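You operate a simulated robot arm through the tools that you are given. There is no shell and no other tool.

The job below is to be done with a simulated robot arm. You get a single attempt, and the scene is never put back.

TASK
Open the laptop's lid wide, start it and show it on the monitor.
Fine: blue cable into the blue port; monitor on, set to input A; leave both on and the orange cable lying.

The check looks at the end state, three seconds after you hand in, the way a careful person would. Anything else that was tipped, shoved, dropped, spilled or broken makes it a failure. A push-on lid holds only when it is set on centred and level and pressed home; a screw cap is set on level and turned clockwise until tight.

THE ROBOT
A 7-joint arm with a two-finger parallel gripper, fixed in place. Base frame: the origin is on the floor under the middle of its stand, x ahead of it, y to its left, z up; the work surface is at about z = 760. Readings come in mm, rad, newtons and seconds.
It reaches about 1479 mm from its shoulder. Its first joint turns from -2.897 to 2.897 rad. Payload 4.4 kg.
Tool frame: the origin (TCP) lies between the finger pads and is the grasp point; the fingertips stand 23 mm ahead of it; z points along the fingers, y is the line along which they close. Largest opening 94 mm; finger width 38, thickness 10; the body of the gripper, 54 by 96 mm, starts 39 mm behind the TCP.
Orientation is that of the tool frame in the base frame, as a unit quaternion [x, y, z, w]. With the fingers straight down and closing along the base's y, the tool's x points along the base's -x, its y along +y and its z along -z.

THE INTERFACE
- The arm moves only by the tool nudge_tool. Its argument "plan" is a list of rows, each an object (a shift or turn left out is 0, a gripper value left out holds the last) with "jaw": the finger opening in cm, from 0 to 9.4; "translation": the shift along the tool's x, y, z in cm, a list of three; "rotation": the turn, a rotation vector about the tool's x, y, z in degrees, a list of three. In form: [{"jaw": jaw, "translation": [dx, dy, dz], "rotation": [wx, wy, wz]}, ...]. A call has 1 to 20 rows; each row shifts and turns the commanded pose from where the row before left it, along the tool's axes as they then stand. Rows are played at 5 a second. More than 50 mm and 0.15 rad between two rows, or a gripper value outside its range, and nothing of the call is played. A pose out of reach is approached as far as the arm can. The call stops where the force on the tool passes 90 N (or 10 N more than at its start, if that is more) or the arm is blocked; 0.2 s more then pass. The fingers move at their own pace (about 72 mm/s each) and stop on an object; they squeeze with about 20 N. The grip force told is the motor's: it shows also when the fingers shut on nothing. Time passes only in rows, and 0.2 s behind the last, so rows that do not move let the fingers close. It gives the time, the measured TCP pose, the force on the tool (base axes), the opening and the grip force at its end, in the units of the frame above (readings bear some noise), with the torque about the TCP (base axes, N m) and any sound that the robot's microphone picked up, and new pictures: "show" is both (left out), scene, wrist or none.
- Cameras (640 x 400 px; columns grow to the right, rows downward): "scene" is fixed at [50.8, -501.5, 1398]; the picture's right is [0.70, -0.72, 0.00], its down [-0.28, -0.27, -0.92] and it looks along [0.66, 0.64, -0.39] (base axes); focal length 320 px, centre (320, 200). "wrist" rides on the gripper at [86, 16, -75] in the tool frame; the picture's right is [-0.18, 0.98, 0.00], its down [-0.58, -0.11, -0.81] and it looks along [-0.79, -0.15, 0.59] (tool axes); focal length 243 px, centre (320, 200). There is no depth. A picture from a camera that has moved, and an enlarged one, comes with that camera's place and axes in the base frame and with its lens.
- close_up(camera, box): a new picture of the part [left, top, right, bottom] of that camera's present view, enlarged. It takes no simulated time.
- finish_job(): hands the job in; it is judged then, once.

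Places have to be worked out from the pictures, the camera data and where the tool is seen. Open the gripper and draw the arm clear of the work before you hand the job in, unless the task says otherwise.

The tools are called after ">>>" by a JSON object that holds its "fn" and its "kwargs". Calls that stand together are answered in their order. nudge_tool: Moves the arm, as the interface text tells. Its arguments: {"type":"object","properties":{"plan":{"type":"array"},"show":{"type":"string","enum":["both","scene","wrist","none"]}},"required":["plan"]} The other tools are called the same way: close_up (camera, box) takes an enlarged picture of a part of a camera's view; finish_job () hands the job in.

At the start:

```text
time: 0.0
tool_pos: [605.8, 357.0, 1252.4]
tool_rot: [0.0, 1.0, 0.0, -0.001]
ft_force: [0.5, 0.2, 0.2]
ft_torque: [-0.01, -0.02, 0.02]
grip_width: 93.8
finger_force: 0.0
```

scene: 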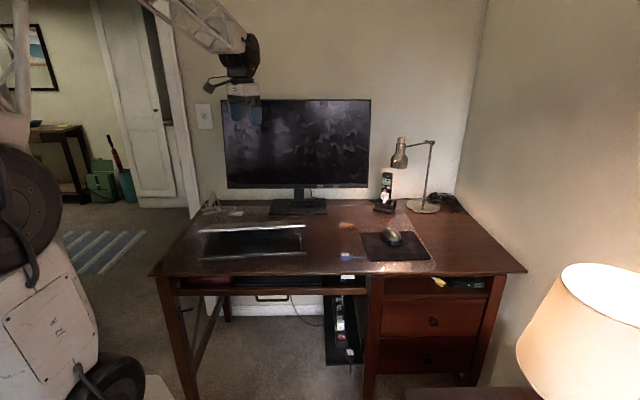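
wrist: 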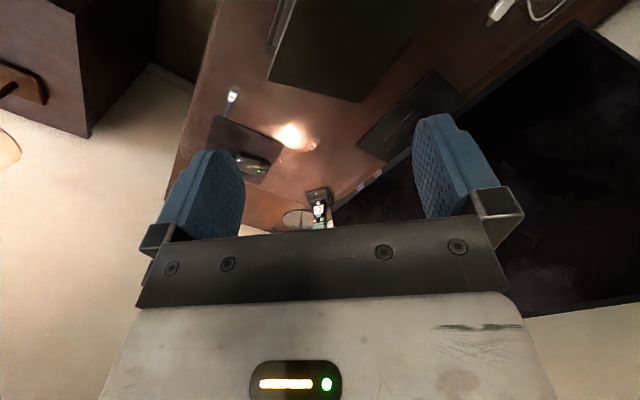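

The pictures show a desk with a laptop, monitor, cables and mouse. I'll enlarge several parts of the scene before moving.

>>> {"fn": "close_up", "kwargs": {"camera": "scene", "box": [180, 180, 340, 280]}}

>>> {"fn": "close_up", "kwargs": {"camera": "scene", "box": [310, 180, 470, 280]}}

>>> {"fn": "close_up", "kwargs": {"camera": "scene", "box": [210, 90, 390, 202]}}

>>> {"fn": "close_up", "kwargs": {"camera": "wrist", "box": [200, 0, 600, 250]}}

```text
4.00 times, centred on (260, 230) of scene
camera zoom: at [50.8, -501.5, 1398.0], right [0.7, -0.72, 0.0], down [-0.28, -0.27, -0.92], along [0.66, 0.64, -0.39], focal length 1281 px, centre (560, 80)
```

zoom: 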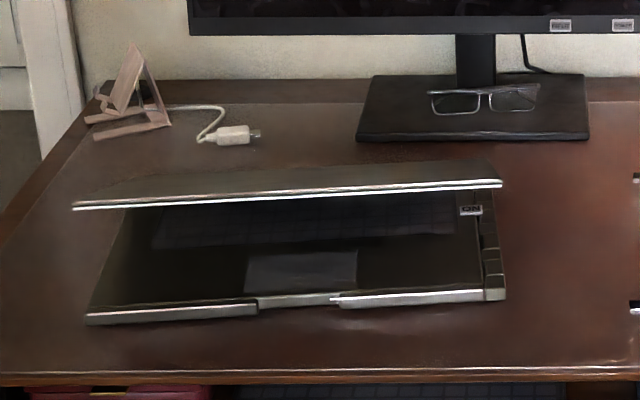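

```text
4.00 times, centred on (390, 230) of scene
camera zoom: at [50.8, -501.5, 1398.0], right [0.7, -0.72, 0.0], down [-0.28, -0.27, -0.92], along [0.66, 0.64, -0.39], focal length 1281 px, centre (40, 80)
```

zoom: 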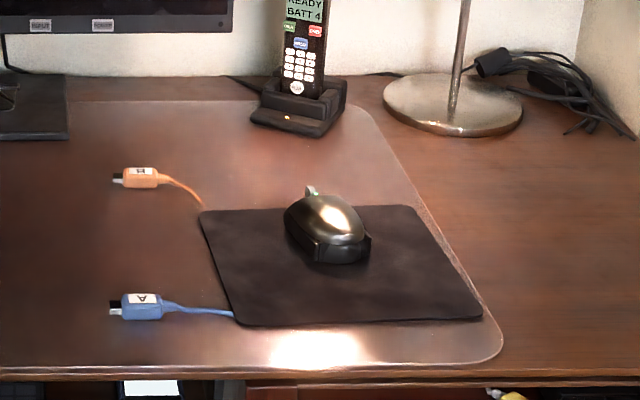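

```text
3.56 times, centred on (300, 146) of scene
camera zoom: at [50.8, -501.5, 1398.0], right [0.7, -0.72, 0.0], down [-0.28, -0.27, -0.92], along [0.66, 0.64, -0.39], focal length 1139 px, centre (391, 392)
```

zoom: 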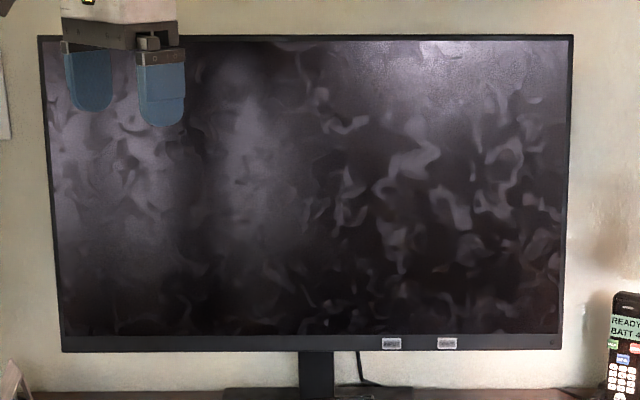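

```text
1.60 times, centred on (400, 125) of wrist
camera zoom: at [519.5, 373.1, 1326.2], right [0.18, 0.98, 0.0], down [0.58, -0.11, 0.81], along [0.79, -0.15, -0.59], focal length 388 px, centre (192, 320)
```

zoom: 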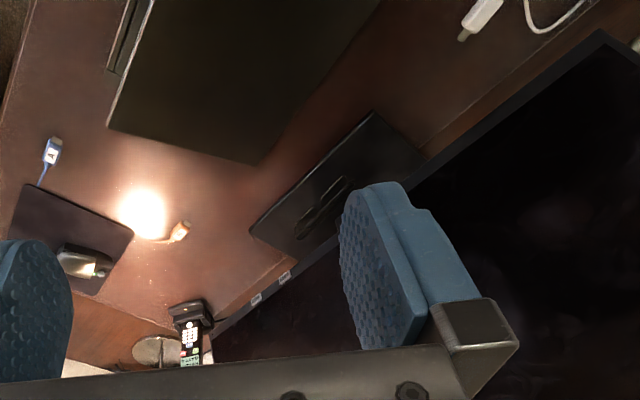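

The laptop lid is slightly raised with an "ON" key at its right rear, the plugs A (blue) and B (orange) lie right of it, and the monitor has two labelled buttons. I'll zoom in further on the labels and ports.

>>> {"fn": "close_up", "kwargs": {"camera": "scene", "box": [310, 175, 350, 200]}}

>>> {"fn": "close_up", "kwargs": {"camera": "scene", "box": [280, 220, 320, 260]}}

>>> {"fn": "close_up", "kwargs": {"camera": "scene", "box": [330, 215, 378, 265]}}

>>> {"fn": "close_up", "kwargs": {"camera": "scene", "box": [190, 195, 320, 270]}}

>>> {"fn": "close_up", "kwargs": {"camera": "wrist", "box": [220, 0, 420, 125]}}

```text
16.00 times, centred on (330, 188) of scene
camera zoom: at [50.8, -501.5, 1398.0], right [0.7, -0.72, 0.0], down [-0.28, -0.27, -0.92], along [0.66, 0.64, -0.39], focal length 5125 px, centre (160, 400)
```

zoom: 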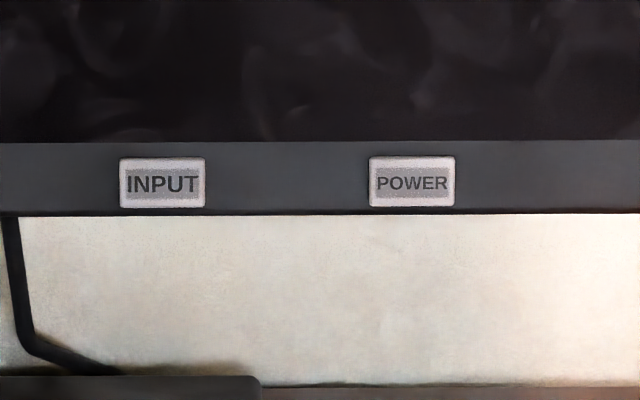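

```text
10.00 times, centred on (300, 240) of scene
camera zoom: at [50.8, -501.5, 1398.0], right [0.7, -0.72, 0.0], down [-0.28, -0.27, -0.92], along [0.66, 0.64, -0.39], focal length 3203 px, centre (520, -200)
```

zoom: 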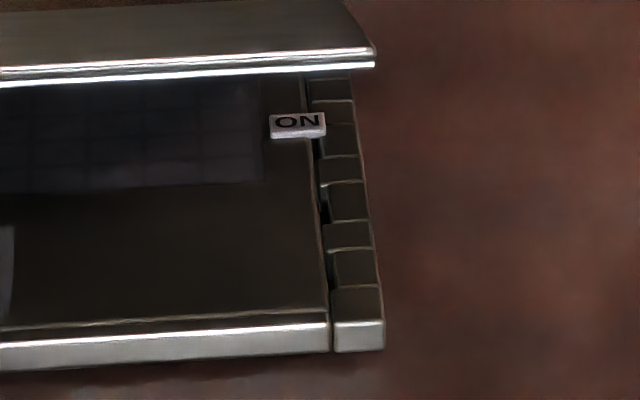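

```text
8.00 times, centred on (354, 240) of scene
camera zoom: at [50.8, -501.5, 1398.0], right [0.7, -0.72, 0.0], down [-0.28, -0.27, -0.92], along [0.66, 0.64, -0.39], focal length 2563 px, centre (48, -120)
```

zoom: 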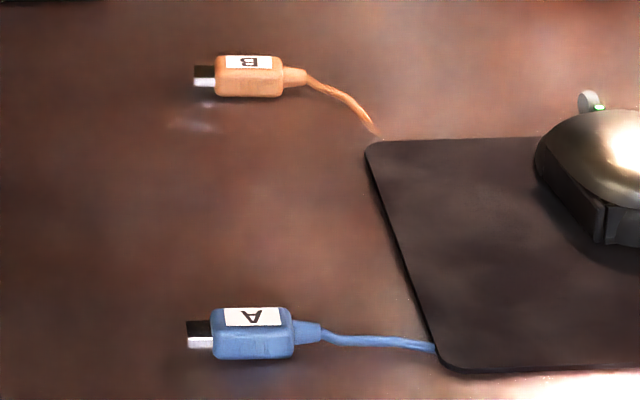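

```text
4.92 times, centred on (255, 232) of scene
camera zoom: at [50.8, -501.5, 1398.0], right [0.7, -0.72, 0.0], down [-0.28, -0.27, -0.92], along [0.66, 0.64, -0.39], focal length 1577 px, centre (640, 40)
```

zoom: 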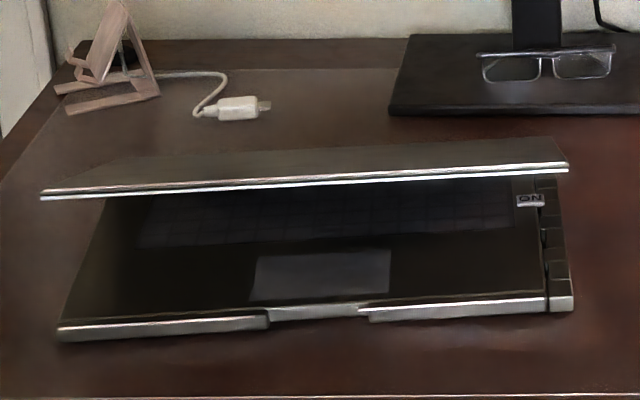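

```text
3.20 times, centred on (320, 62) of wrist
camera zoom: at [519.5, 373.1, 1326.2], right [0.18, 0.98, 0.0], down [0.58, -0.11, 0.81], along [0.79, -0.15, -0.59], focal length 776 px, centre (320, 640)
```

zoom: 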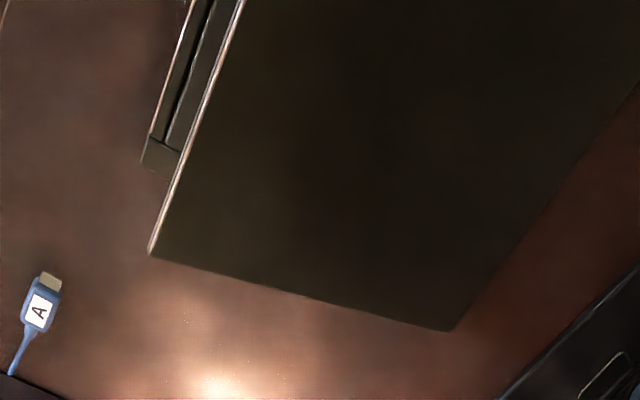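

Working in base axes, the laptop's front edge runs from about (445,464) to (725,222), with its back direction about (0.647,0.763). The lid's front edge is near z=871, roughly 24° open. I'll turn the tool to face along the laptop's depth and tilt it 45° before going under the lid edge.

>>> {"fn": "nudge_tool", "kwargs": {"plan": [{"jaw": 0, "rotation": [0, 0, -8.28]}, {"rotation": [0, 0, -8.28]}, {"rotation": [0, 0, -8.28]}, {"rotation": [0, 0, -8.28]}, {"rotation": [0, 0, -8.28]}, {"rotation": [0, 0, -8.3]}, {"rotation": [0, -7.5, 0]}, {"rotation": [0, -7.5, 0]}, {"rotation": [0, -7.5, 0]}, {"rotation": [0, -7.5, 0]}, {"rotation": [0, -7.5, 0]}, {"rotation": [0, -7.5, 0]}], "show": "both"}}

```text
time: 2.6
tool_pos: [606.6, 357.8, 1252.3]
tool_rot: [-0.388, 0.838, 0.162, 0.348]
ft_force: [0.7, 1.0, -0.6]
ft_torque: [-0.05, 0.0, -0.04]
grip_width: 0.0
finger_force: 20.4
camera wrist: at [520.3, 280.6, 1242.9], right [-0.67, 0.73, 0.13], down [-0.02, -0.19, 0.98], along [0.75, 0.65, 0.14], focal length 243 px, centre (320, 200)
```

scene: 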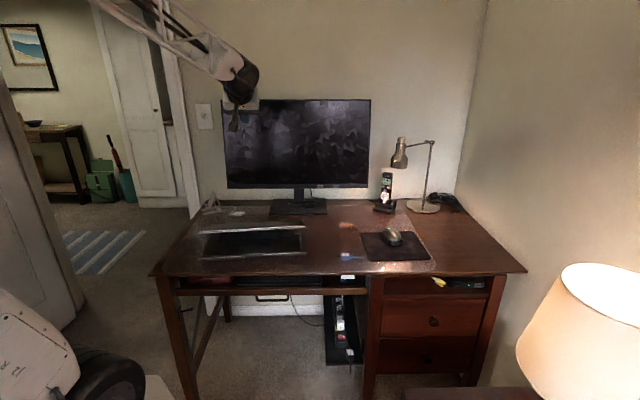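
wrist: 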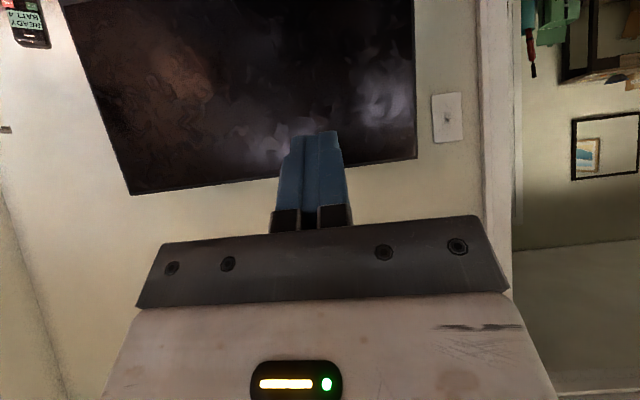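

The tool is now tilted 45° and faces the laptop's depth. I'll back off about 100 mm towards the front, then go down to about z=880 in front of the lid's edge.

>>> {"fn": "nudge_tool", "kwargs": {"plan": [{"translation": [2.357, 0, -2.357]}, {"translation": [2.357, 0, -2.357]}, {"translation": [2.357, 0, -2.357]}, {"translation": [2.9, 0, 2.9]}, {"translation": [2.9, 0, 2.9]}, {"translation": [2.9, 0, 2.9]}, {"translation": [2.9, 0, 2.9]}, {"translation": [2.9, 0, 2.9]}, {"translation": [2.9, 0, 2.9]}, {"translation": [2.9, 0, 2.9]}, {"translation": [2.9, 0, 2.9]}, {"translation": [2.0, 0, 2.0]}, {"translation": [1.0, 0, 1.0]}], "show": "both"}}

```text
time: 5.4
tool_pos: [540.4, 281.0, 881.1]
tool_rot: [-0.389, 0.838, 0.161, 0.347]
ft_force: [0.3, 0.2, -0.2]
ft_torque: [0.03, -0.01, -0.02]
grip_width: 0.1
finger_force: 19.8
camera wrist: at [454.9, 204.6, 872.7], right [-0.67, 0.73, 0.13], down [-0.02, -0.19, 0.98], along [0.75, 0.65, 0.14], focal length 243 px, centre (320, 200)
```

scene: 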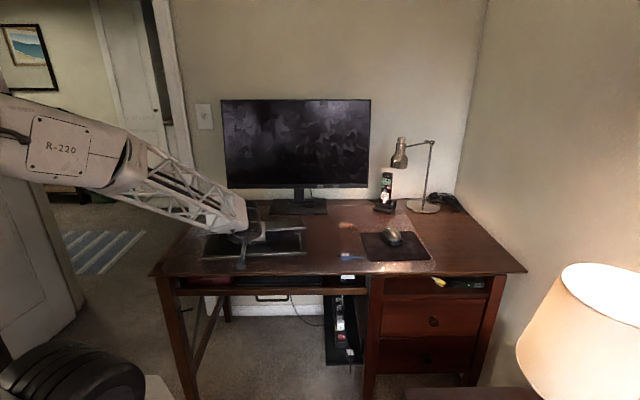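
wrist: 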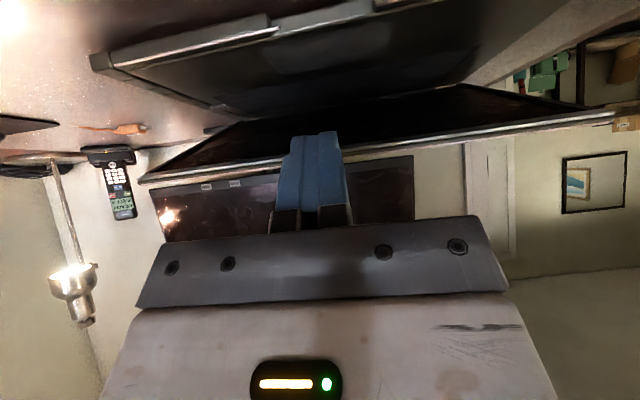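

The wrist view (upside down) shows the lid's edge at about z=860–870, with the fingers in front of it. I'll lower to about z=828 and slide forward so the fingertips sit under the lid's edge.

>>> {"fn": "nudge_tool", "kwargs": {"plan": [{"translation": [1.875, 0, 1.875]}, {"translation": [1.875, 0, 1.875]}, {"translation": [-1.4, 0, 1.4]}, {"translation": [-1.4, 0, 1.4]}, {"translation": [-1.4, 0, 1.4]}, {"translation": [-1.4, 0, 1.4]}], "show": "both"}}

```text
time: 6.8
tool_pos: [593.3, 340.3, 827.5]
tool_rot: [-0.389, 0.838, 0.161, 0.347]
ft_force: [0.7, 0.8, 0.4]
ft_torque: [-0.02, -0.02, 0.03]
grip_width: 0.0
finger_force: 20.0
camera wrist: at [506.7, 265.1, 818.9], right [-0.67, 0.73, 0.13], down [-0.02, -0.19, 0.98], along [0.75, 0.65, 0.14], focal length 243 px, centre (320, 200)
```

scene: 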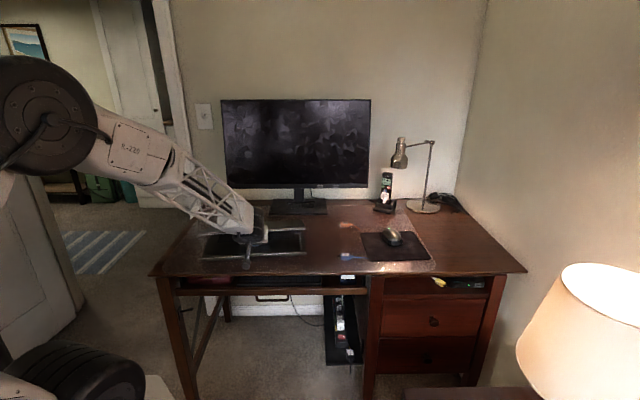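
wrist: 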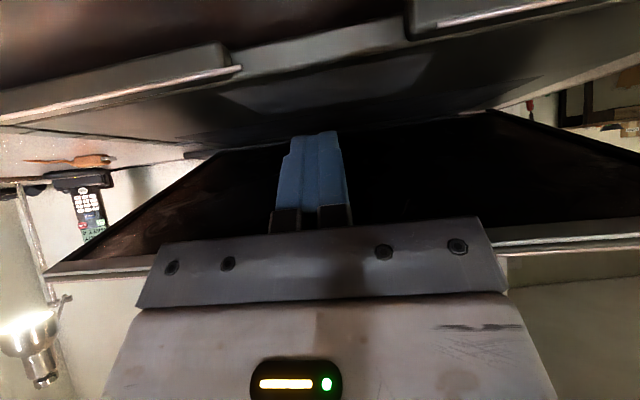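

The fingertips are under the lid with clearance from the base. I'll now lift along the lid's arc to about 60° and check.

>>> {"fn": "nudge_tool", "kwargs": {"plan": [{"translation": [-1.485, 0, -1.2]}, {"translation": [-2.26, 0, -0.707]}, {"translation": [-2.26, 0, -0.566]}, {"translation": [-2.12, 0, -0.283]}, {"translation": [-2.12, 0, -0.141]}, {"translation": [-2.97, 0, 0]}, {"translation": [-3.04, 0, 0.212]}], "show": "both"}}

```text
time: 8.4
tool_pos: [654.7, 415.2, 963.6]
tool_rot: [-0.388, 0.838, 0.161, 0.348]
ft_force: [0.1, 0.5, -1.0]
ft_torque: [0.02, -0.05, 0.04]
grip_width: 0.0
finger_force: 19.8
camera wrist: at [569.2, 338.8, 954.5], right [-0.67, 0.73, 0.13], down [-0.02, -0.19, 0.98], along [0.75, 0.65, 0.14], focal length 243 px, centre (320, 200)
```

scene: 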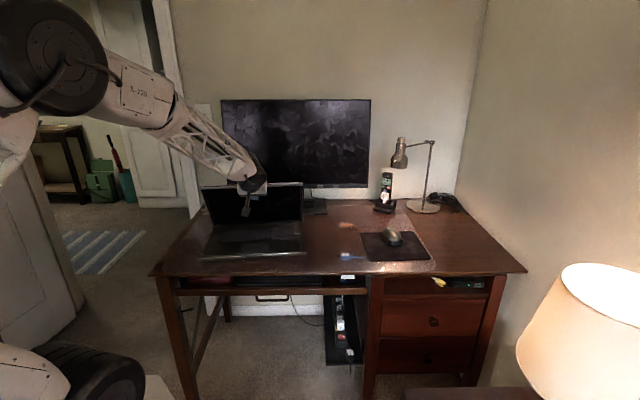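
wrist: 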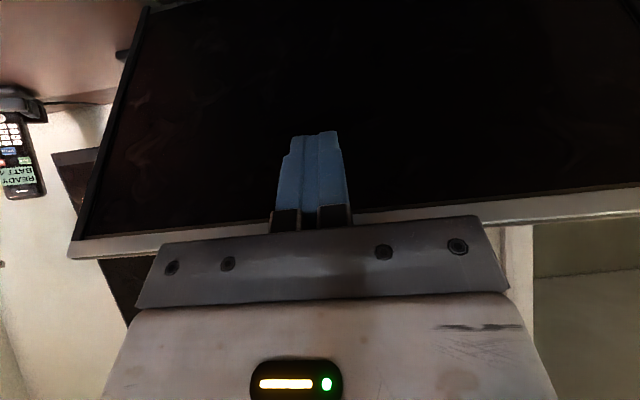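

The lid follows smoothly at about 60–65° with almost no force. I'll continue along the arc past vertical to about 115°.

>>> {"fn": "nudge_tool", "kwargs": {"plan": [{"translation": [-2.69, 0, 0.99]}, {"translation": [-2.47, 0, 1.06]}, {"translation": [-2.33, 0, 1.63]}, {"translation": [-2.05, 0, 1.77]}, {"translation": [-1.91, 0, 2.05]}, {"translation": [-1.48, 0, 2.33]}, {"translation": [-0.92, 0, 1.63]}, {"translation": [-0.64, 0, 1.77]}], "show": "both"}}

```text
time: 10.2
tool_pos: [780.8, 563.7, 971.1]
tool_rot: [-0.389, 0.838, 0.161, 0.347]
ft_force: [-1.9, -2.8, 2.5]
ft_torque: [0.03, -0.1, 0.03]
grip_width: 0.1
finger_force: 20.3
camera wrist: at [695.0, 487.4, 962.6], right [-0.67, 0.73, 0.13], down [-0.02, -0.19, 0.98], along [0.75, 0.65, 0.14], focal length 243 px, centre (320, 200)
```

scene: 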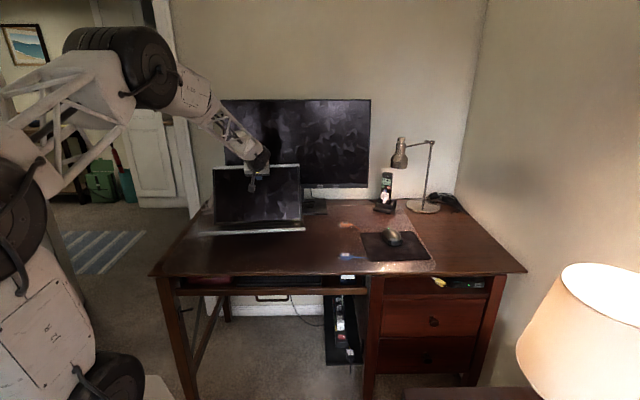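
wrist: 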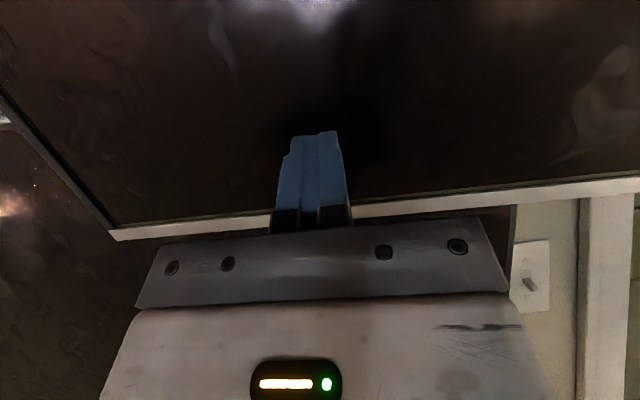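

The lid looks well open, but the base looks different in the scene picture, so I'll zoom in before doing anything.

>>> {"fn": "close_up", "kwargs": {"camera": "scene", "box": [180, 150, 340, 280]}}

```text
3.08 times, centred on (260, 215) of scene
camera zoom: at [50.8, -501.5, 1398.0], right [0.7, -0.72, 0.0], down [-0.28, -0.27, -0.92], along [0.66, 0.64, -0.39], focal length 986 px, centre (505, 154)
```

zoom: 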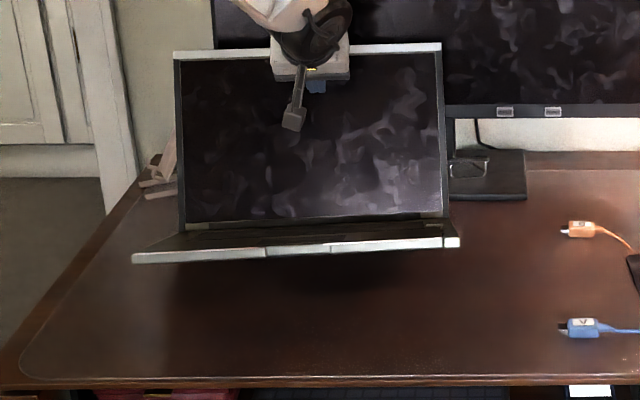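

The zoom shows the laptop's base has tipped up by roughly 25°, so the lid has hit its hinge stop at about 90° and I carried it too far. I'll go back slowly along the same arc so the base settles flat.

>>> {"fn": "nudge_tool", "kwargs": {"plan": [{"translation": [0.21, 0, -0.59]}, {"translation": [0.21, 0, -0.59]}, {"translation": [0.22, 0, -0.59]}, {"translation": [0.31, 0, -0.54]}, {"translation": [0.31, 0, -0.54]}, {"translation": [0.3, 0, -0.55]}, {"translation": [0.37, 0, -0.58]}, {"translation": [0.37, 0, -0.58]}, {"translation": [0.37, 0, -0.58]}, {"translation": [0.37, 0, -0.59]}], "show": "both"}}

>>> {"fn": "close_up", "kwargs": {"camera": "scene", "box": [180, 150, 340, 280]}}

```text
time: 12.4
tool_pos: [741.3, 516.3, 989.9]
tool_rot: [-0.389, 0.838, 0.161, 0.347]
ft_force: [-2.5, -3.8, 0.8]
ft_torque: [0.07, 0.04, -0.02]
grip_width: 0.1
finger_force: 20.2
camera wrist: at [655.1, 440.0, 981.1], right [-0.67, 0.73, 0.13], down [-0.02, -0.19, 0.98], along [0.75, 0.65, 0.14], focal length 243 px, centre (320, 200)
```

scene: 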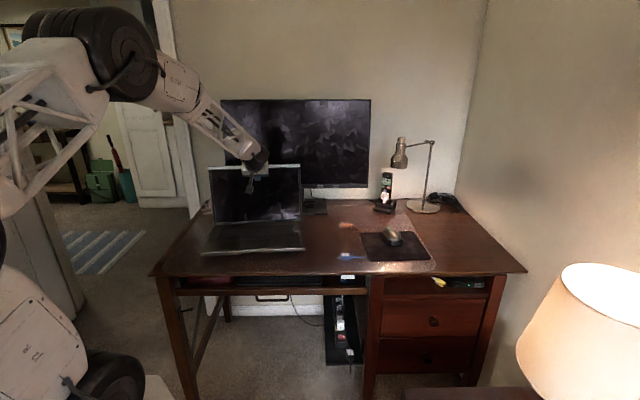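
wrist: 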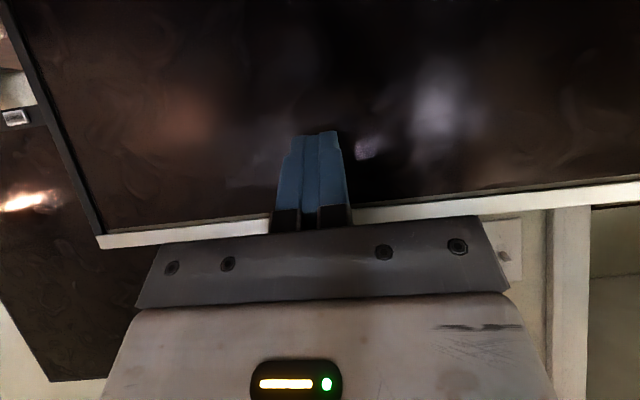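

```text
3.08 times, centred on (260, 215) of scene
camera zoom: at [50.8, -501.5, 1398.0], right [0.7, -0.72, 0.0], down [-0.28, -0.27, -0.92], along [0.66, 0.64, -0.39], focal length 986 px, centre (505, 154)
```

zoom: 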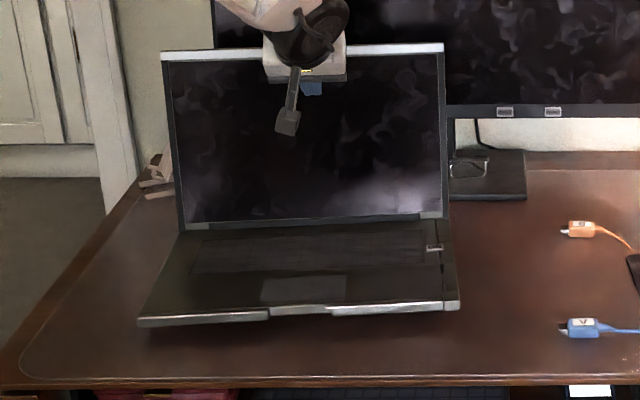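

The base is coming down (only a few degrees left). I'll keep easing back slowly until it rests flat.

>>> {"fn": "nudge_tool", "kwargs": {"plan": [{"translation": [0.3, 0, -0.3]}, {"translation": [0.3, 0, -0.3]}, {"translation": [0.3, 0, -0.3]}, {"translation": [0.3, 0, -0.3]}, {"translation": [0.3, 0, -0.3]}, {"translation": [0.3, 0, -0.3]}], "show": "both"}}

>>> {"fn": "close_up", "kwargs": {"camera": "scene", "box": [180, 150, 340, 280]}}

```text
time: 13.8
tool_pos: [724.7, 497.5, 989.8]
tool_rot: [-0.388, 0.838, 0.161, 0.348]
ft_force: [0.4, 1.0, -0.4]
ft_torque: [0.0, 0.0, -0.01]
grip_width: 0.2
finger_force: 20.3
camera wrist: at [638.7, 420.6, 981.5], right [-0.67, 0.73, 0.13], down [-0.02, -0.19, 0.98], along [0.75, 0.65, 0.14], focal length 243 px, centre (320, 200)
```

scene: 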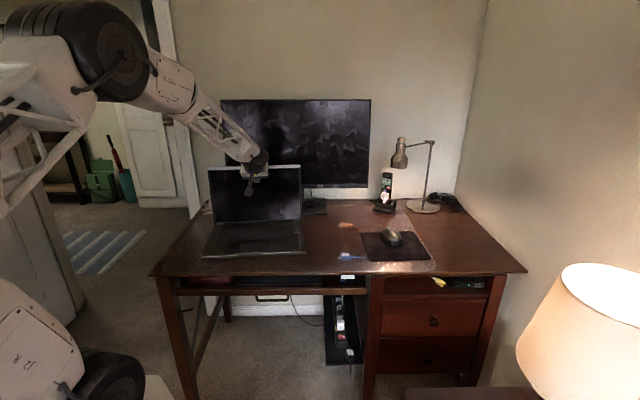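
wrist: 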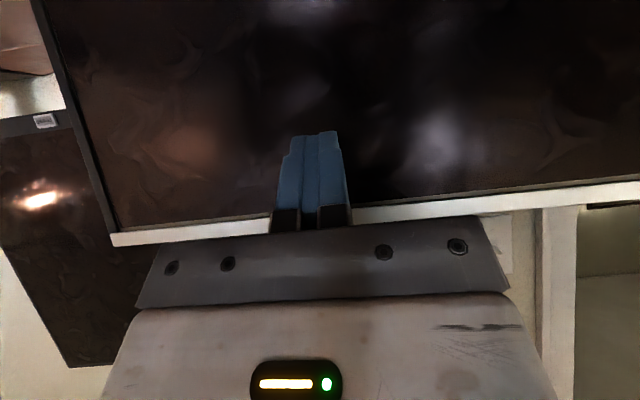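

```text
3.08 times, centred on (260, 215) of scene
camera zoom: at [50.8, -501.5, 1398.0], right [0.7, -0.72, 0.0], down [-0.28, -0.27, -0.92], along [0.66, 0.64, -0.39], focal length 986 px, centre (505, 154)
```

zoom: 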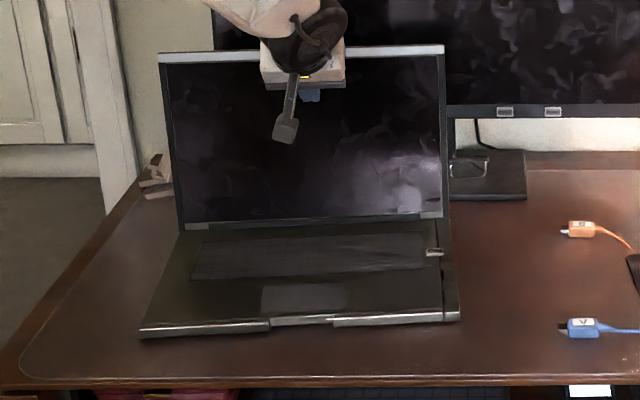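

The tool no longer feels contact and the base looks flat. I'll compare with the earlier view to see whether the laptop has shifted.

>>> {"fn": "close_up", "kwargs": {"camera": "scene", "box": [280, 220, 320, 260]}}

>>> {"fn": "close_up", "kwargs": {"camera": "scene", "box": [180, 180, 340, 280]}}

```text
10.00 times, centred on (300, 240) of scene
camera zoom: at [50.8, -501.5, 1398.0], right [0.7, -0.72, 0.0], down [-0.28, -0.27, -0.92], along [0.66, 0.64, -0.39], focal length 3203 px, centre (520, -200)
```

zoom: 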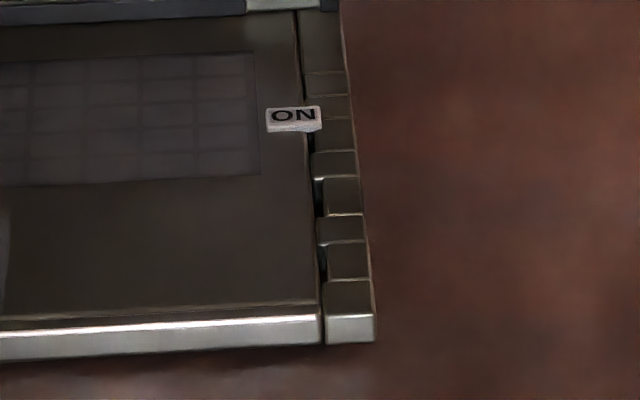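

```text
4.00 times, centred on (260, 230) of scene
camera zoom: at [50.8, -501.5, 1398.0], right [0.7, -0.72, 0.0], down [-0.28, -0.27, -0.92], along [0.66, 0.64, -0.39], focal length 1281 px, centre (560, 80)
```

zoom: 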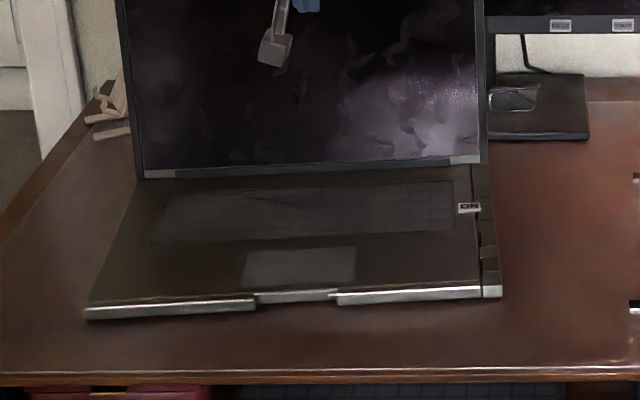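

The laptop moved only about 3 mm and the lid stands at its stop, near vertical (about 90°). I'll back away, point the fingers down again and move above the ON key near (799,352) to look at it.

>>> {"fn": "nudge_tool", "kwargs": {"plan": [{"translation": [2.357, 0, -2.357]}, {"translation": [2.357, 0, -2.357]}, {"translation": [2.357, 0, -2.357]}, {"rotation": [0, 7.5, 0]}, {"rotation": [0, 7.5, 0]}, {"rotation": [0, 7.5, 0]}, {"rotation": [0, 7.5, 0]}, {"rotation": [0, 7.5, 0]}, {"rotation": [0, 7.5, 0]}, {"translation": [-0.75, -3.01, 2.2]}, {"translation": [-0.75, -3.01, 2.2]}, {"translation": [-0.75, -3.01, 2.2]}, {"translation": [-0.75, -3.01, 2.2]}, {"translation": [-0.75, -3.01, 2.2]}], "show": "both"}}

```text
time: 16.8
tool_pos: [800.7, 350.6, 881.2]
tool_rot: [-0.421, 0.907, 0.0, 0.0]
ft_force: [0.3, -0.4, -0.2]
ft_torque: [0.03, -0.01, -0.03]
grip_width: 0.2
finger_force: 20.2
camera wrist: at [732.3, 296.1, 954.7], right [-0.63, 0.78, 0.0], down [0.46, 0.37, 0.81], along [0.63, 0.51, -0.59], focal length 243 px, centre (320, 200)
```

scene: 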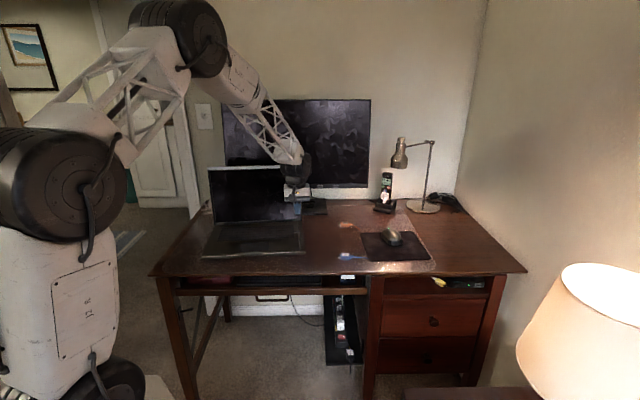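
wrist: 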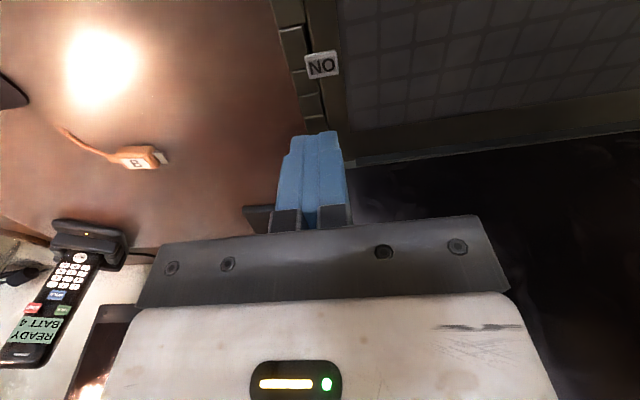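

The key shows at about (794,346,~783) by combining both cameras. I'll shift above it and lower to about 18 mm over it to check alignment.

>>> {"fn": "nudge_tool", "kwargs": {"plan": [{"translation": [0.37, 0.12, 1.8]}, {"translation": [0.37, 0.12, 1.8]}, {"translation": [0, 0, 1.9]}, {"translation": [0, 0, 0]}], "show": "both"}}

>>> {"fn": "close_up", "kwargs": {"camera": "wrist", "box": [240, 40, 400, 180]}}

>>> {"fn": "close_up", "kwargs": {"camera": "scene", "box": [280, 210, 320, 250]}}

```text
time: 17.8
tool_pos: [792.7, 347.9, 824.7]
tool_rot: [-0.421, 0.907, 0.0, 0.0]
ft_force: [-0.9, -0.2, 1.0]
ft_torque: [-0.01, 0.0, -0.02]
grip_width: 0.0
finger_force: 20.5
camera wrist: at [724.8, 292.6, 899.3], right [-0.63, 0.78, 0.0], down [0.46, 0.37, 0.81], along [0.63, 0.51, -0.59], focal length 243 px, centre (320, 200)
```

scene: 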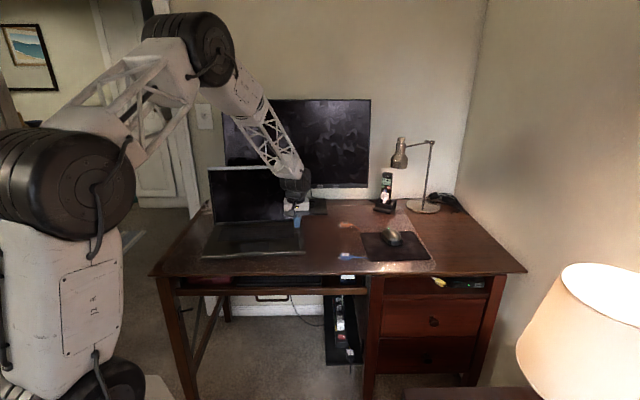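
wrist: 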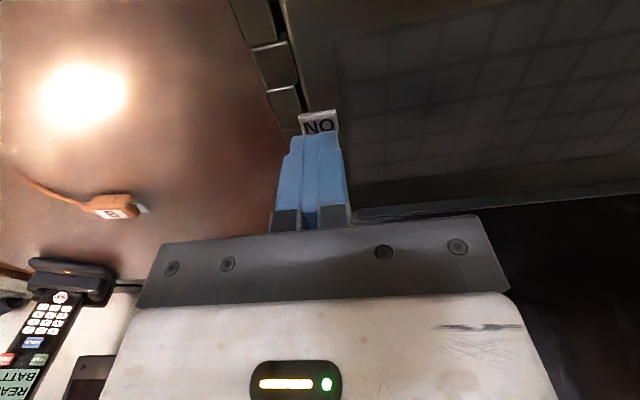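

```text
2.86 times, centred on (320, 110) of wrist
camera zoom: at [724.8, 292.6, 899.3], right [-0.63, 0.78, 0.0], down [0.46, 0.37, 0.81], along [0.63, 0.51, -0.59], focal length 693 px, centre (320, 457)
```

zoom: 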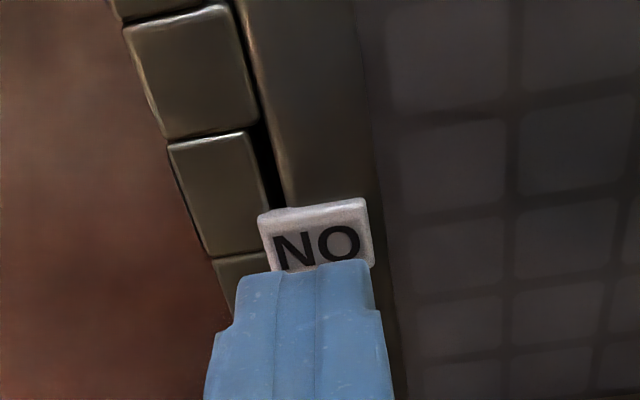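

```text
10.00 times, centred on (300, 230) of scene
camera zoom: at [50.8, -501.5, 1398.0], right [0.7, -0.72, 0.0], down [-0.28, -0.27, -0.92], along [0.66, 0.64, -0.39], focal length 3203 px, centre (520, -100)
```

zoom: 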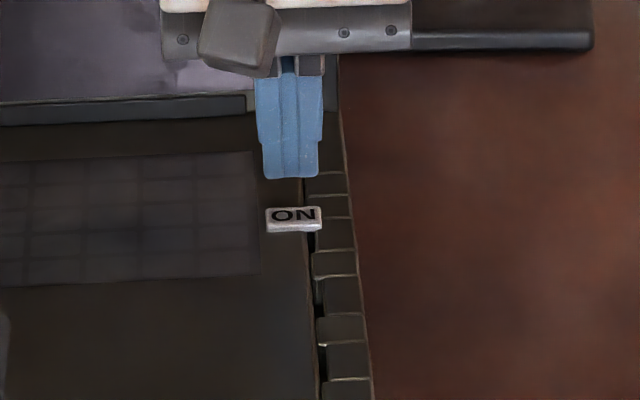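

The fingertips are about 18 mm above the ON key and lined up with it in both views. I'll lower 14 mm, then press in small steps while watching the force.

>>> {"fn": "nudge_tool", "kwargs": {"plan": [{"translation": [0, 0, 0.7]}, {"translation": [0, 0, 0.7]}, {"translation": [0, 0, 0]}], "show": "none"}}

>>> {"fn": "nudge_tool", "kwargs": {"plan": [{"translation": [0, 0, 0.2]}, {"translation": [0, 0, 0]}], "show": "none"}}

>>> {"fn": "close_up", "kwargs": {"camera": "scene", "box": [280, 210, 320, 250]}}

>>> {"fn": "close_up", "kwargs": {"camera": "wrist", "box": [240, 40, 400, 180]}}

```text
time: 18.6
tool_pos: [792.7, 347.6, 810.6]
tool_rot: [-0.42, 0.907, 0.0, 0.0]
ft_force: [0.5, 0.1, -0.2]
ft_torque: [0.0, 0.0, 0.04]
grip_width: 0.2
finger_force: 19.9
```

```text
time: 19.2
tool_pos: [791.6, 348.0, 808.6]
tool_rot: [-0.419, 0.908, 0.0, 0.001]
ft_force: [-0.1, -0.2, -0.2]
ft_torque: [-0.01, 0.01, -0.02]
grip_width: 0.0
finger_force: 20.0
```

```text
10.00 times, centred on (300, 230) of scene
camera zoom: at [50.8, -501.5, 1398.0], right [0.7, -0.72, 0.0], down [-0.28, -0.27, -0.92], along [0.66, 0.64, -0.39], focal length 3203 px, centre (520, -100)
```

zoom: 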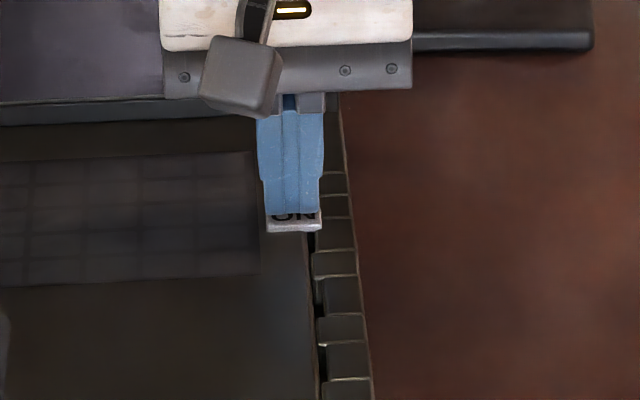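

```text
2.86 times, centred on (320, 110) of wrist
camera zoom: at [724.3, 292.1, 883.5], right [-0.63, 0.78, 0.0], down [0.46, 0.37, 0.81], along [0.63, 0.51, -0.59], focal length 693 px, centre (320, 457)
```

zoom: 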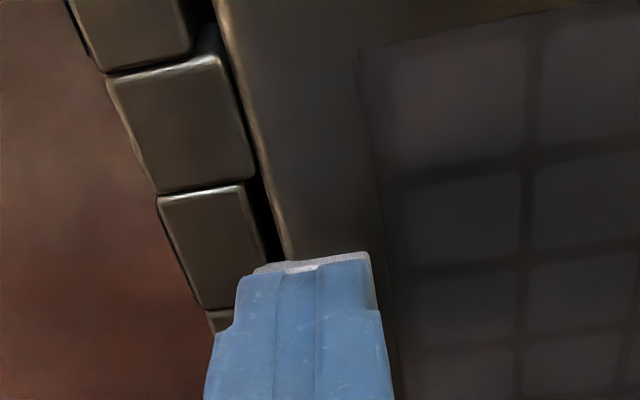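

The fingertips sit just over the key with no contact force yet. I'll press on in 2 mm steps.

>>> {"fn": "nudge_tool", "kwargs": {"plan": [{"translation": [0, 0, 0.2]}, {"translation": [0, 0, 0]}], "show": "none"}}

>>> {"fn": "nudge_tool", "kwargs": {"plan": [{"translation": [0, 0, 0.15]}, {"translation": [0, 0, 0]}], "show": "scene"}}

```text
time: 19.8
tool_pos: [792.8, 346.4, 807.9]
tool_rot: [-0.42, 0.907, 0.0, 0.0]
ft_force: [0.3, 0.0, 0.5]
ft_torque: [0.0, 0.0, -0.03]
grip_width: 0.1
finger_force: 19.7
```

```text
time: 20.4
tool_pos: [792.8, 348.1, 805.7]
tool_rot: [-0.42, 0.908, 0.0, 0.0]
ft_force: [-0.3, -0.6, -0.4]
ft_torque: [-0.01, -0.01, 0.01]
grip_width: 0.1
finger_force: 20.1
```

scene: 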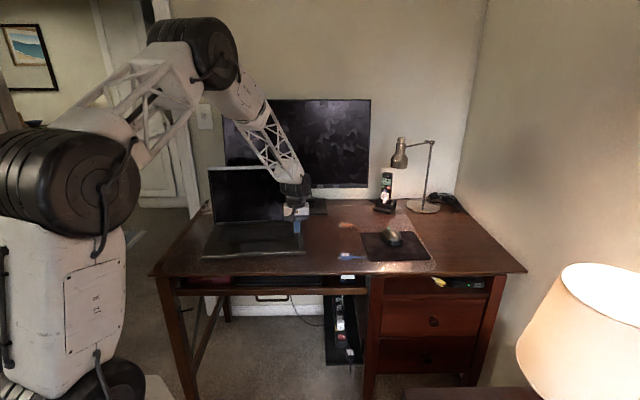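

No contact yet (fingertips about z=782.5). I'll keep lowering in small steps.

>>> {"fn": "nudge_tool", "kwargs": {"plan": [{"translation": [0, 0, 0.15]}, {"translation": [0, 0, 0]}], "show": "none"}}

>>> {"fn": "nudge_tool", "kwargs": {"plan": [{"translation": [0, 0, 0.15]}, {"translation": [0, 0, 0]}], "show": "scene"}}

>>> {"fn": "close_up", "kwargs": {"camera": "scene", "box": [280, 210, 320, 250]}}

```text
time: 21.0
tool_pos: [790.9, 347.8, 803.9]
tool_rot: [-0.42, 0.908, 0.0, 0.0]
ft_force: [0.8, -0.1, -0.3]
ft_torque: [0.03, 0.01, -0.03]
grip_width: 0.1
finger_force: 19.4
```

```text
time: 21.6
tool_pos: [791.6, 347.8, 803.5]
tool_rot: [-0.42, 0.908, -0.001, 0.001]
ft_force: [1.0, 0.0, 0.7]
ft_torque: [0.0, -0.06, -0.01]
grip_width: 0.2
finger_force: 19.4
```

scene: 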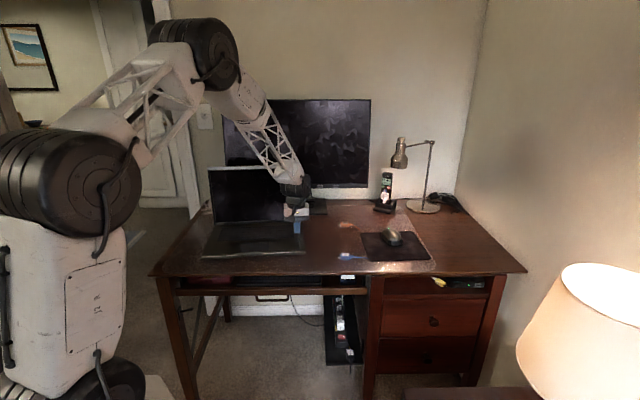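

```text
10.00 times, centred on (300, 230) of scene
camera zoom: at [50.8, -501.5, 1398.0], right [0.7, -0.72, 0.0], down [-0.28, -0.27, -0.92], along [0.66, 0.64, -0.39], focal length 3203 px, centre (520, -100)
```

zoom: 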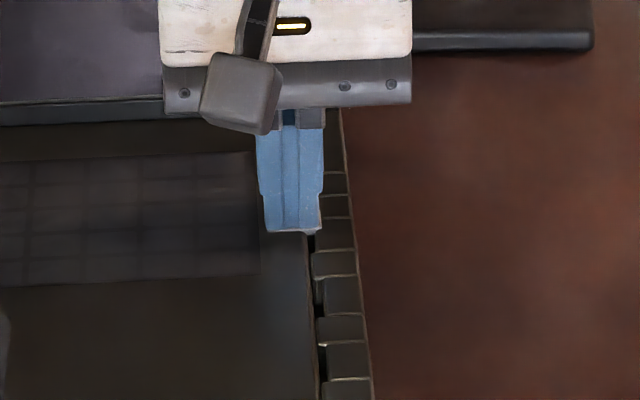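

The fingertips cover the key and there is still barely any force. I'll continue down in 1.5 mm steps.

>>> {"fn": "nudge_tool", "kwargs": {"plan": [{"translation": [0, 0, 0.15]}, {"translation": [0, 0, 0]}], "show": "none"}}

>>> {"fn": "nudge_tool", "kwargs": {"plan": [{"translation": [0, 0, 0.15]}, {"translation": [0, 0, 0]}], "show": "both"}}

```text
time: 22.2
tool_pos: [791.6, 348.4, 802.1]
tool_rot: [-0.42, 0.908, 0.0, 0.0]
ft_force: [-0.9, -3.3, 9.9]
ft_torque: [-0.19, 0.12, 0.0]
grip_width: 0.0
finger_force: 19.5
heard: click
```

```text
time: 22.8
tool_pos: [791.9, 348.3, 800.9]
tool_rot: [-0.421, 0.907, -0.001, 0.002]
ft_force: [-12.5, -6.5, 38.6]
ft_torque: [-0.64, 0.69, -0.09]
grip_width: 0.1
finger_force: 20.1
camera wrist: at [724.5, 292.6, 875.7], right [-0.63, 0.78, 0.0], down [0.46, 0.37, 0.81], along [0.63, 0.51, -0.59], focal length 243 px, centre (320, 200)
```

scene: 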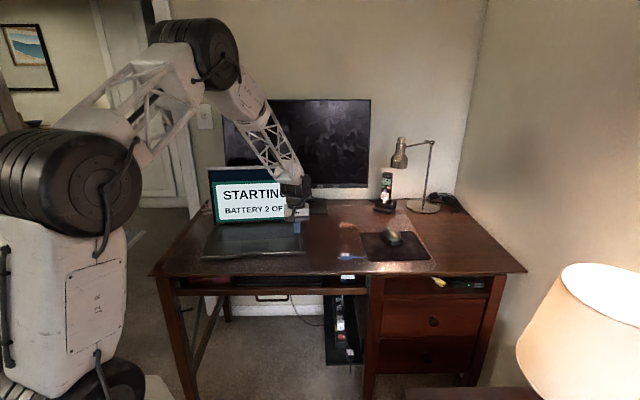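
wrist: 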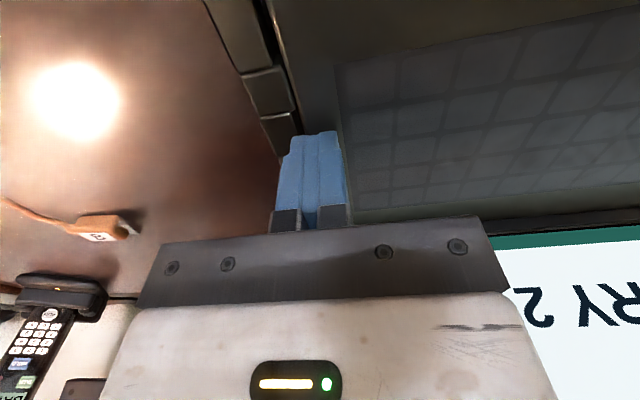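

A click was heard and the laptop shows "STARTING". I'll raise the tool off the key at once.

>>> {"fn": "nudge_tool", "kwargs": {"plan": [{"translation": [0, 0, -1.0]}, {"translation": [0, 0, -3.0]}, {"translation": [0, 0, -4.0]}, {"translation": [0, 0, -4.0]}], "show": "both"}}

>>> {"fn": "close_up", "kwargs": {"camera": "scene", "box": [180, 150, 340, 280]}}

```text
time: 23.8
tool_pos: [792.0, 348.7, 916.9]
tool_rot: [-0.419, 0.908, 0.0, -0.001]
ft_force: [-0.2, -0.4, -0.5]
ft_torque: [0.02, -0.05, -0.01]
grip_width: 0.0
finger_force: 19.7
camera wrist: at [723.6, 293.0, 991.8], right [-0.63, 0.78, 0.0], down [0.46, 0.37, 0.81], along [0.62, 0.51, -0.59], focal length 243 px, centre (320, 200)
```

scene: 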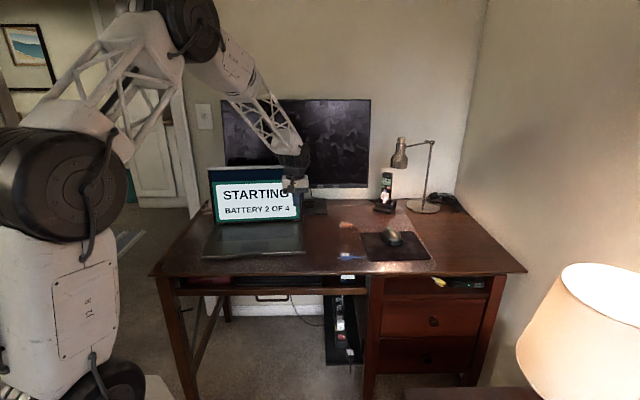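
wrist: 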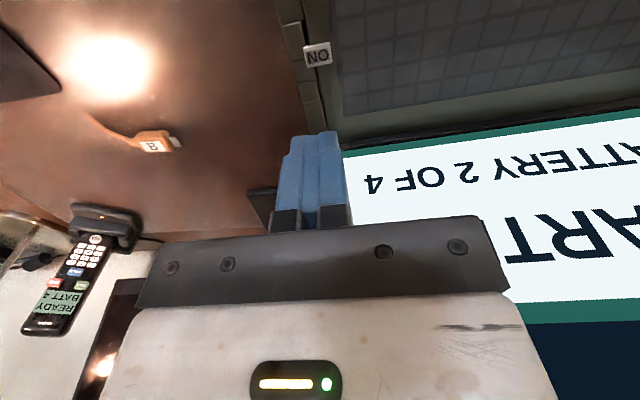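

```text
3.08 times, centred on (260, 215) of scene
camera zoom: at [50.8, -501.5, 1398.0], right [0.7, -0.72, 0.0], down [-0.28, -0.27, -0.92], along [0.66, 0.64, -0.39], focal length 986 px, centre (505, 154)
```

zoom: 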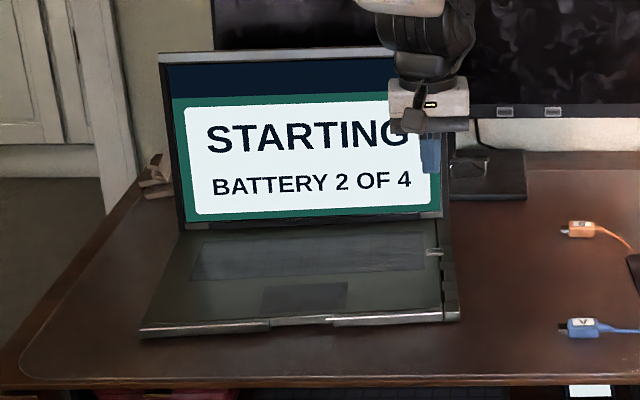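

The laptop is starting up. Next I'll move to the right of the laptop and turn the tool 90° so the wrist camera looks at the laptop's right side and its ports.

>>> {"fn": "nudge_tool", "kwargs": {"plan": [{"translation": [1.375, -4.3, 0]}, {"translation": [1.375, -4.3, 0]}, {"translation": [1.375, -4.3, 0]}, {"translation": [1.375, -4.3, 0]}, {"rotation": [0, 0, -8.18]}, {"rotation": [0, 0, -8.18]}, {"rotation": [0, 0, -8.18]}, {"rotation": [0, 0, -8.18]}, {"rotation": [0, 0, -8.18]}, {"rotation": [0, 0, -8.18]}, {"rotation": [0, 0, -8.18]}, {"rotation": [0, 0, -8.18]}, {"rotation": [0, 0, -8.18]}, {"rotation": [0, 0, -8.18]}, {"rotation": [0, 0, -8.2]}, {"translation": [0, 0, 3.0]}, {"translation": [0, 0, 3.0]}], "show": "both"}}

```text
time: 27.4
tool_pos: [888.9, 194.0, 860.2]
tool_rot: [0.939, -0.343, 0.0, 0.0]
ft_force: [0.1, 0.6, 0.7]
ft_torque: [0.01, 0.0, 0.01]
grip_width: 0.0
finger_force: 20.0
camera wrist: at [943.4, 126.6, 935.1], right [-0.78, -0.63, 0.0], down [-0.37, 0.46, 0.81], along [-0.51, 0.63, -0.59], focal length 243 px, centre (320, 200)
```

scene: 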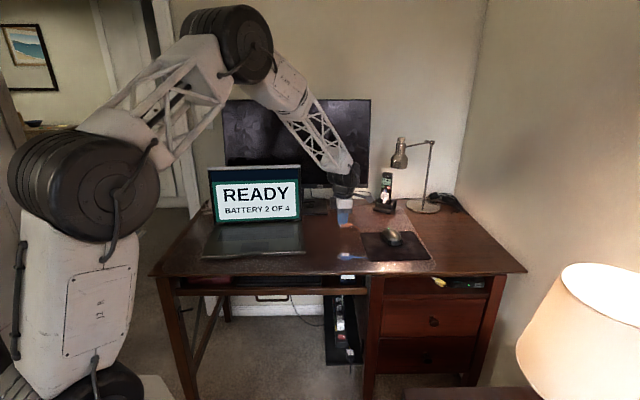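
wrist: 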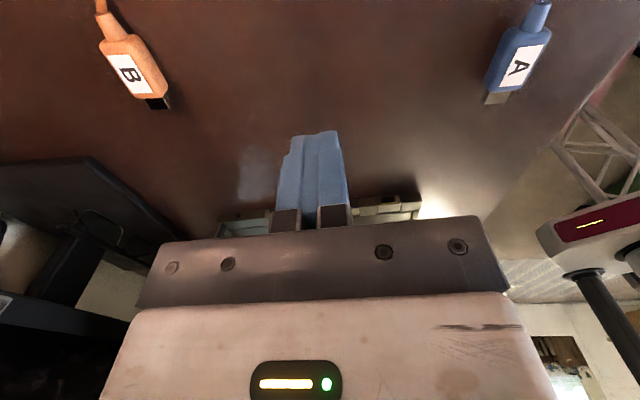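

The laptop now reads READY. Its right side is partly hidden behind the fingers; I'll zoom in on that part of the wrist view.

>>> {"fn": "close_up", "kwargs": {"camera": "wrist", "box": [200, 170, 440, 240]}}

>>> {"fn": "close_up", "kwargs": {"camera": "wrist", "box": [340, 170, 440, 230]}}

>>> {"fn": "close_up", "kwargs": {"camera": "wrist", "box": [460, 0, 580, 120]}}

```text
2.67 times, centred on (320, 205) of wrist
camera zoom: at [943.4, 126.6, 935.1], right [-0.78, -0.63, 0.0], down [-0.37, 0.46, 0.81], along [-0.51, 0.63, -0.59], focal length 647 px, centre (320, 187)
```

zoom: 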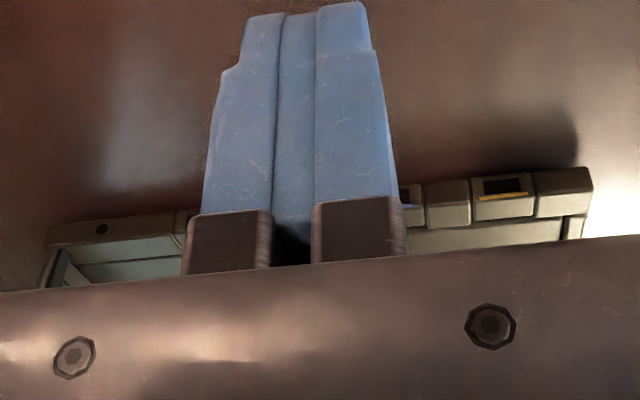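

```text
6.40 times, centred on (390, 200) of wrist
camera zoom: at [943.4, 126.6, 935.1], right [-0.78, -0.63, 0.0], down [-0.37, 0.46, 0.81], along [-0.51, 0.63, -0.59], focal length 1553 px, centre (-128, 200)
```

zoom: 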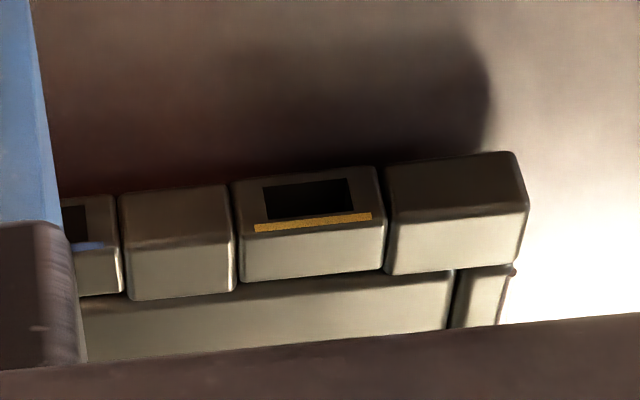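

```text
3.33 times, centred on (520, 60) of wrist
camera zoom: at [943.4, 126.6, 935.1], right [-0.78, -0.63, 0.0], down [-0.37, 0.46, 0.81], along [-0.51, 0.63, -0.59], focal length 809 px, centre (-347, 667)
```

zoom: 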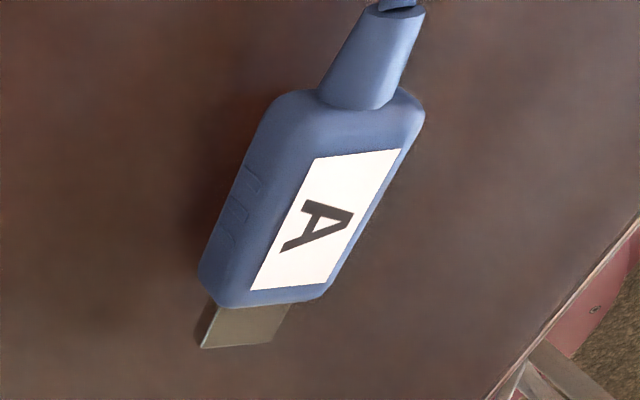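

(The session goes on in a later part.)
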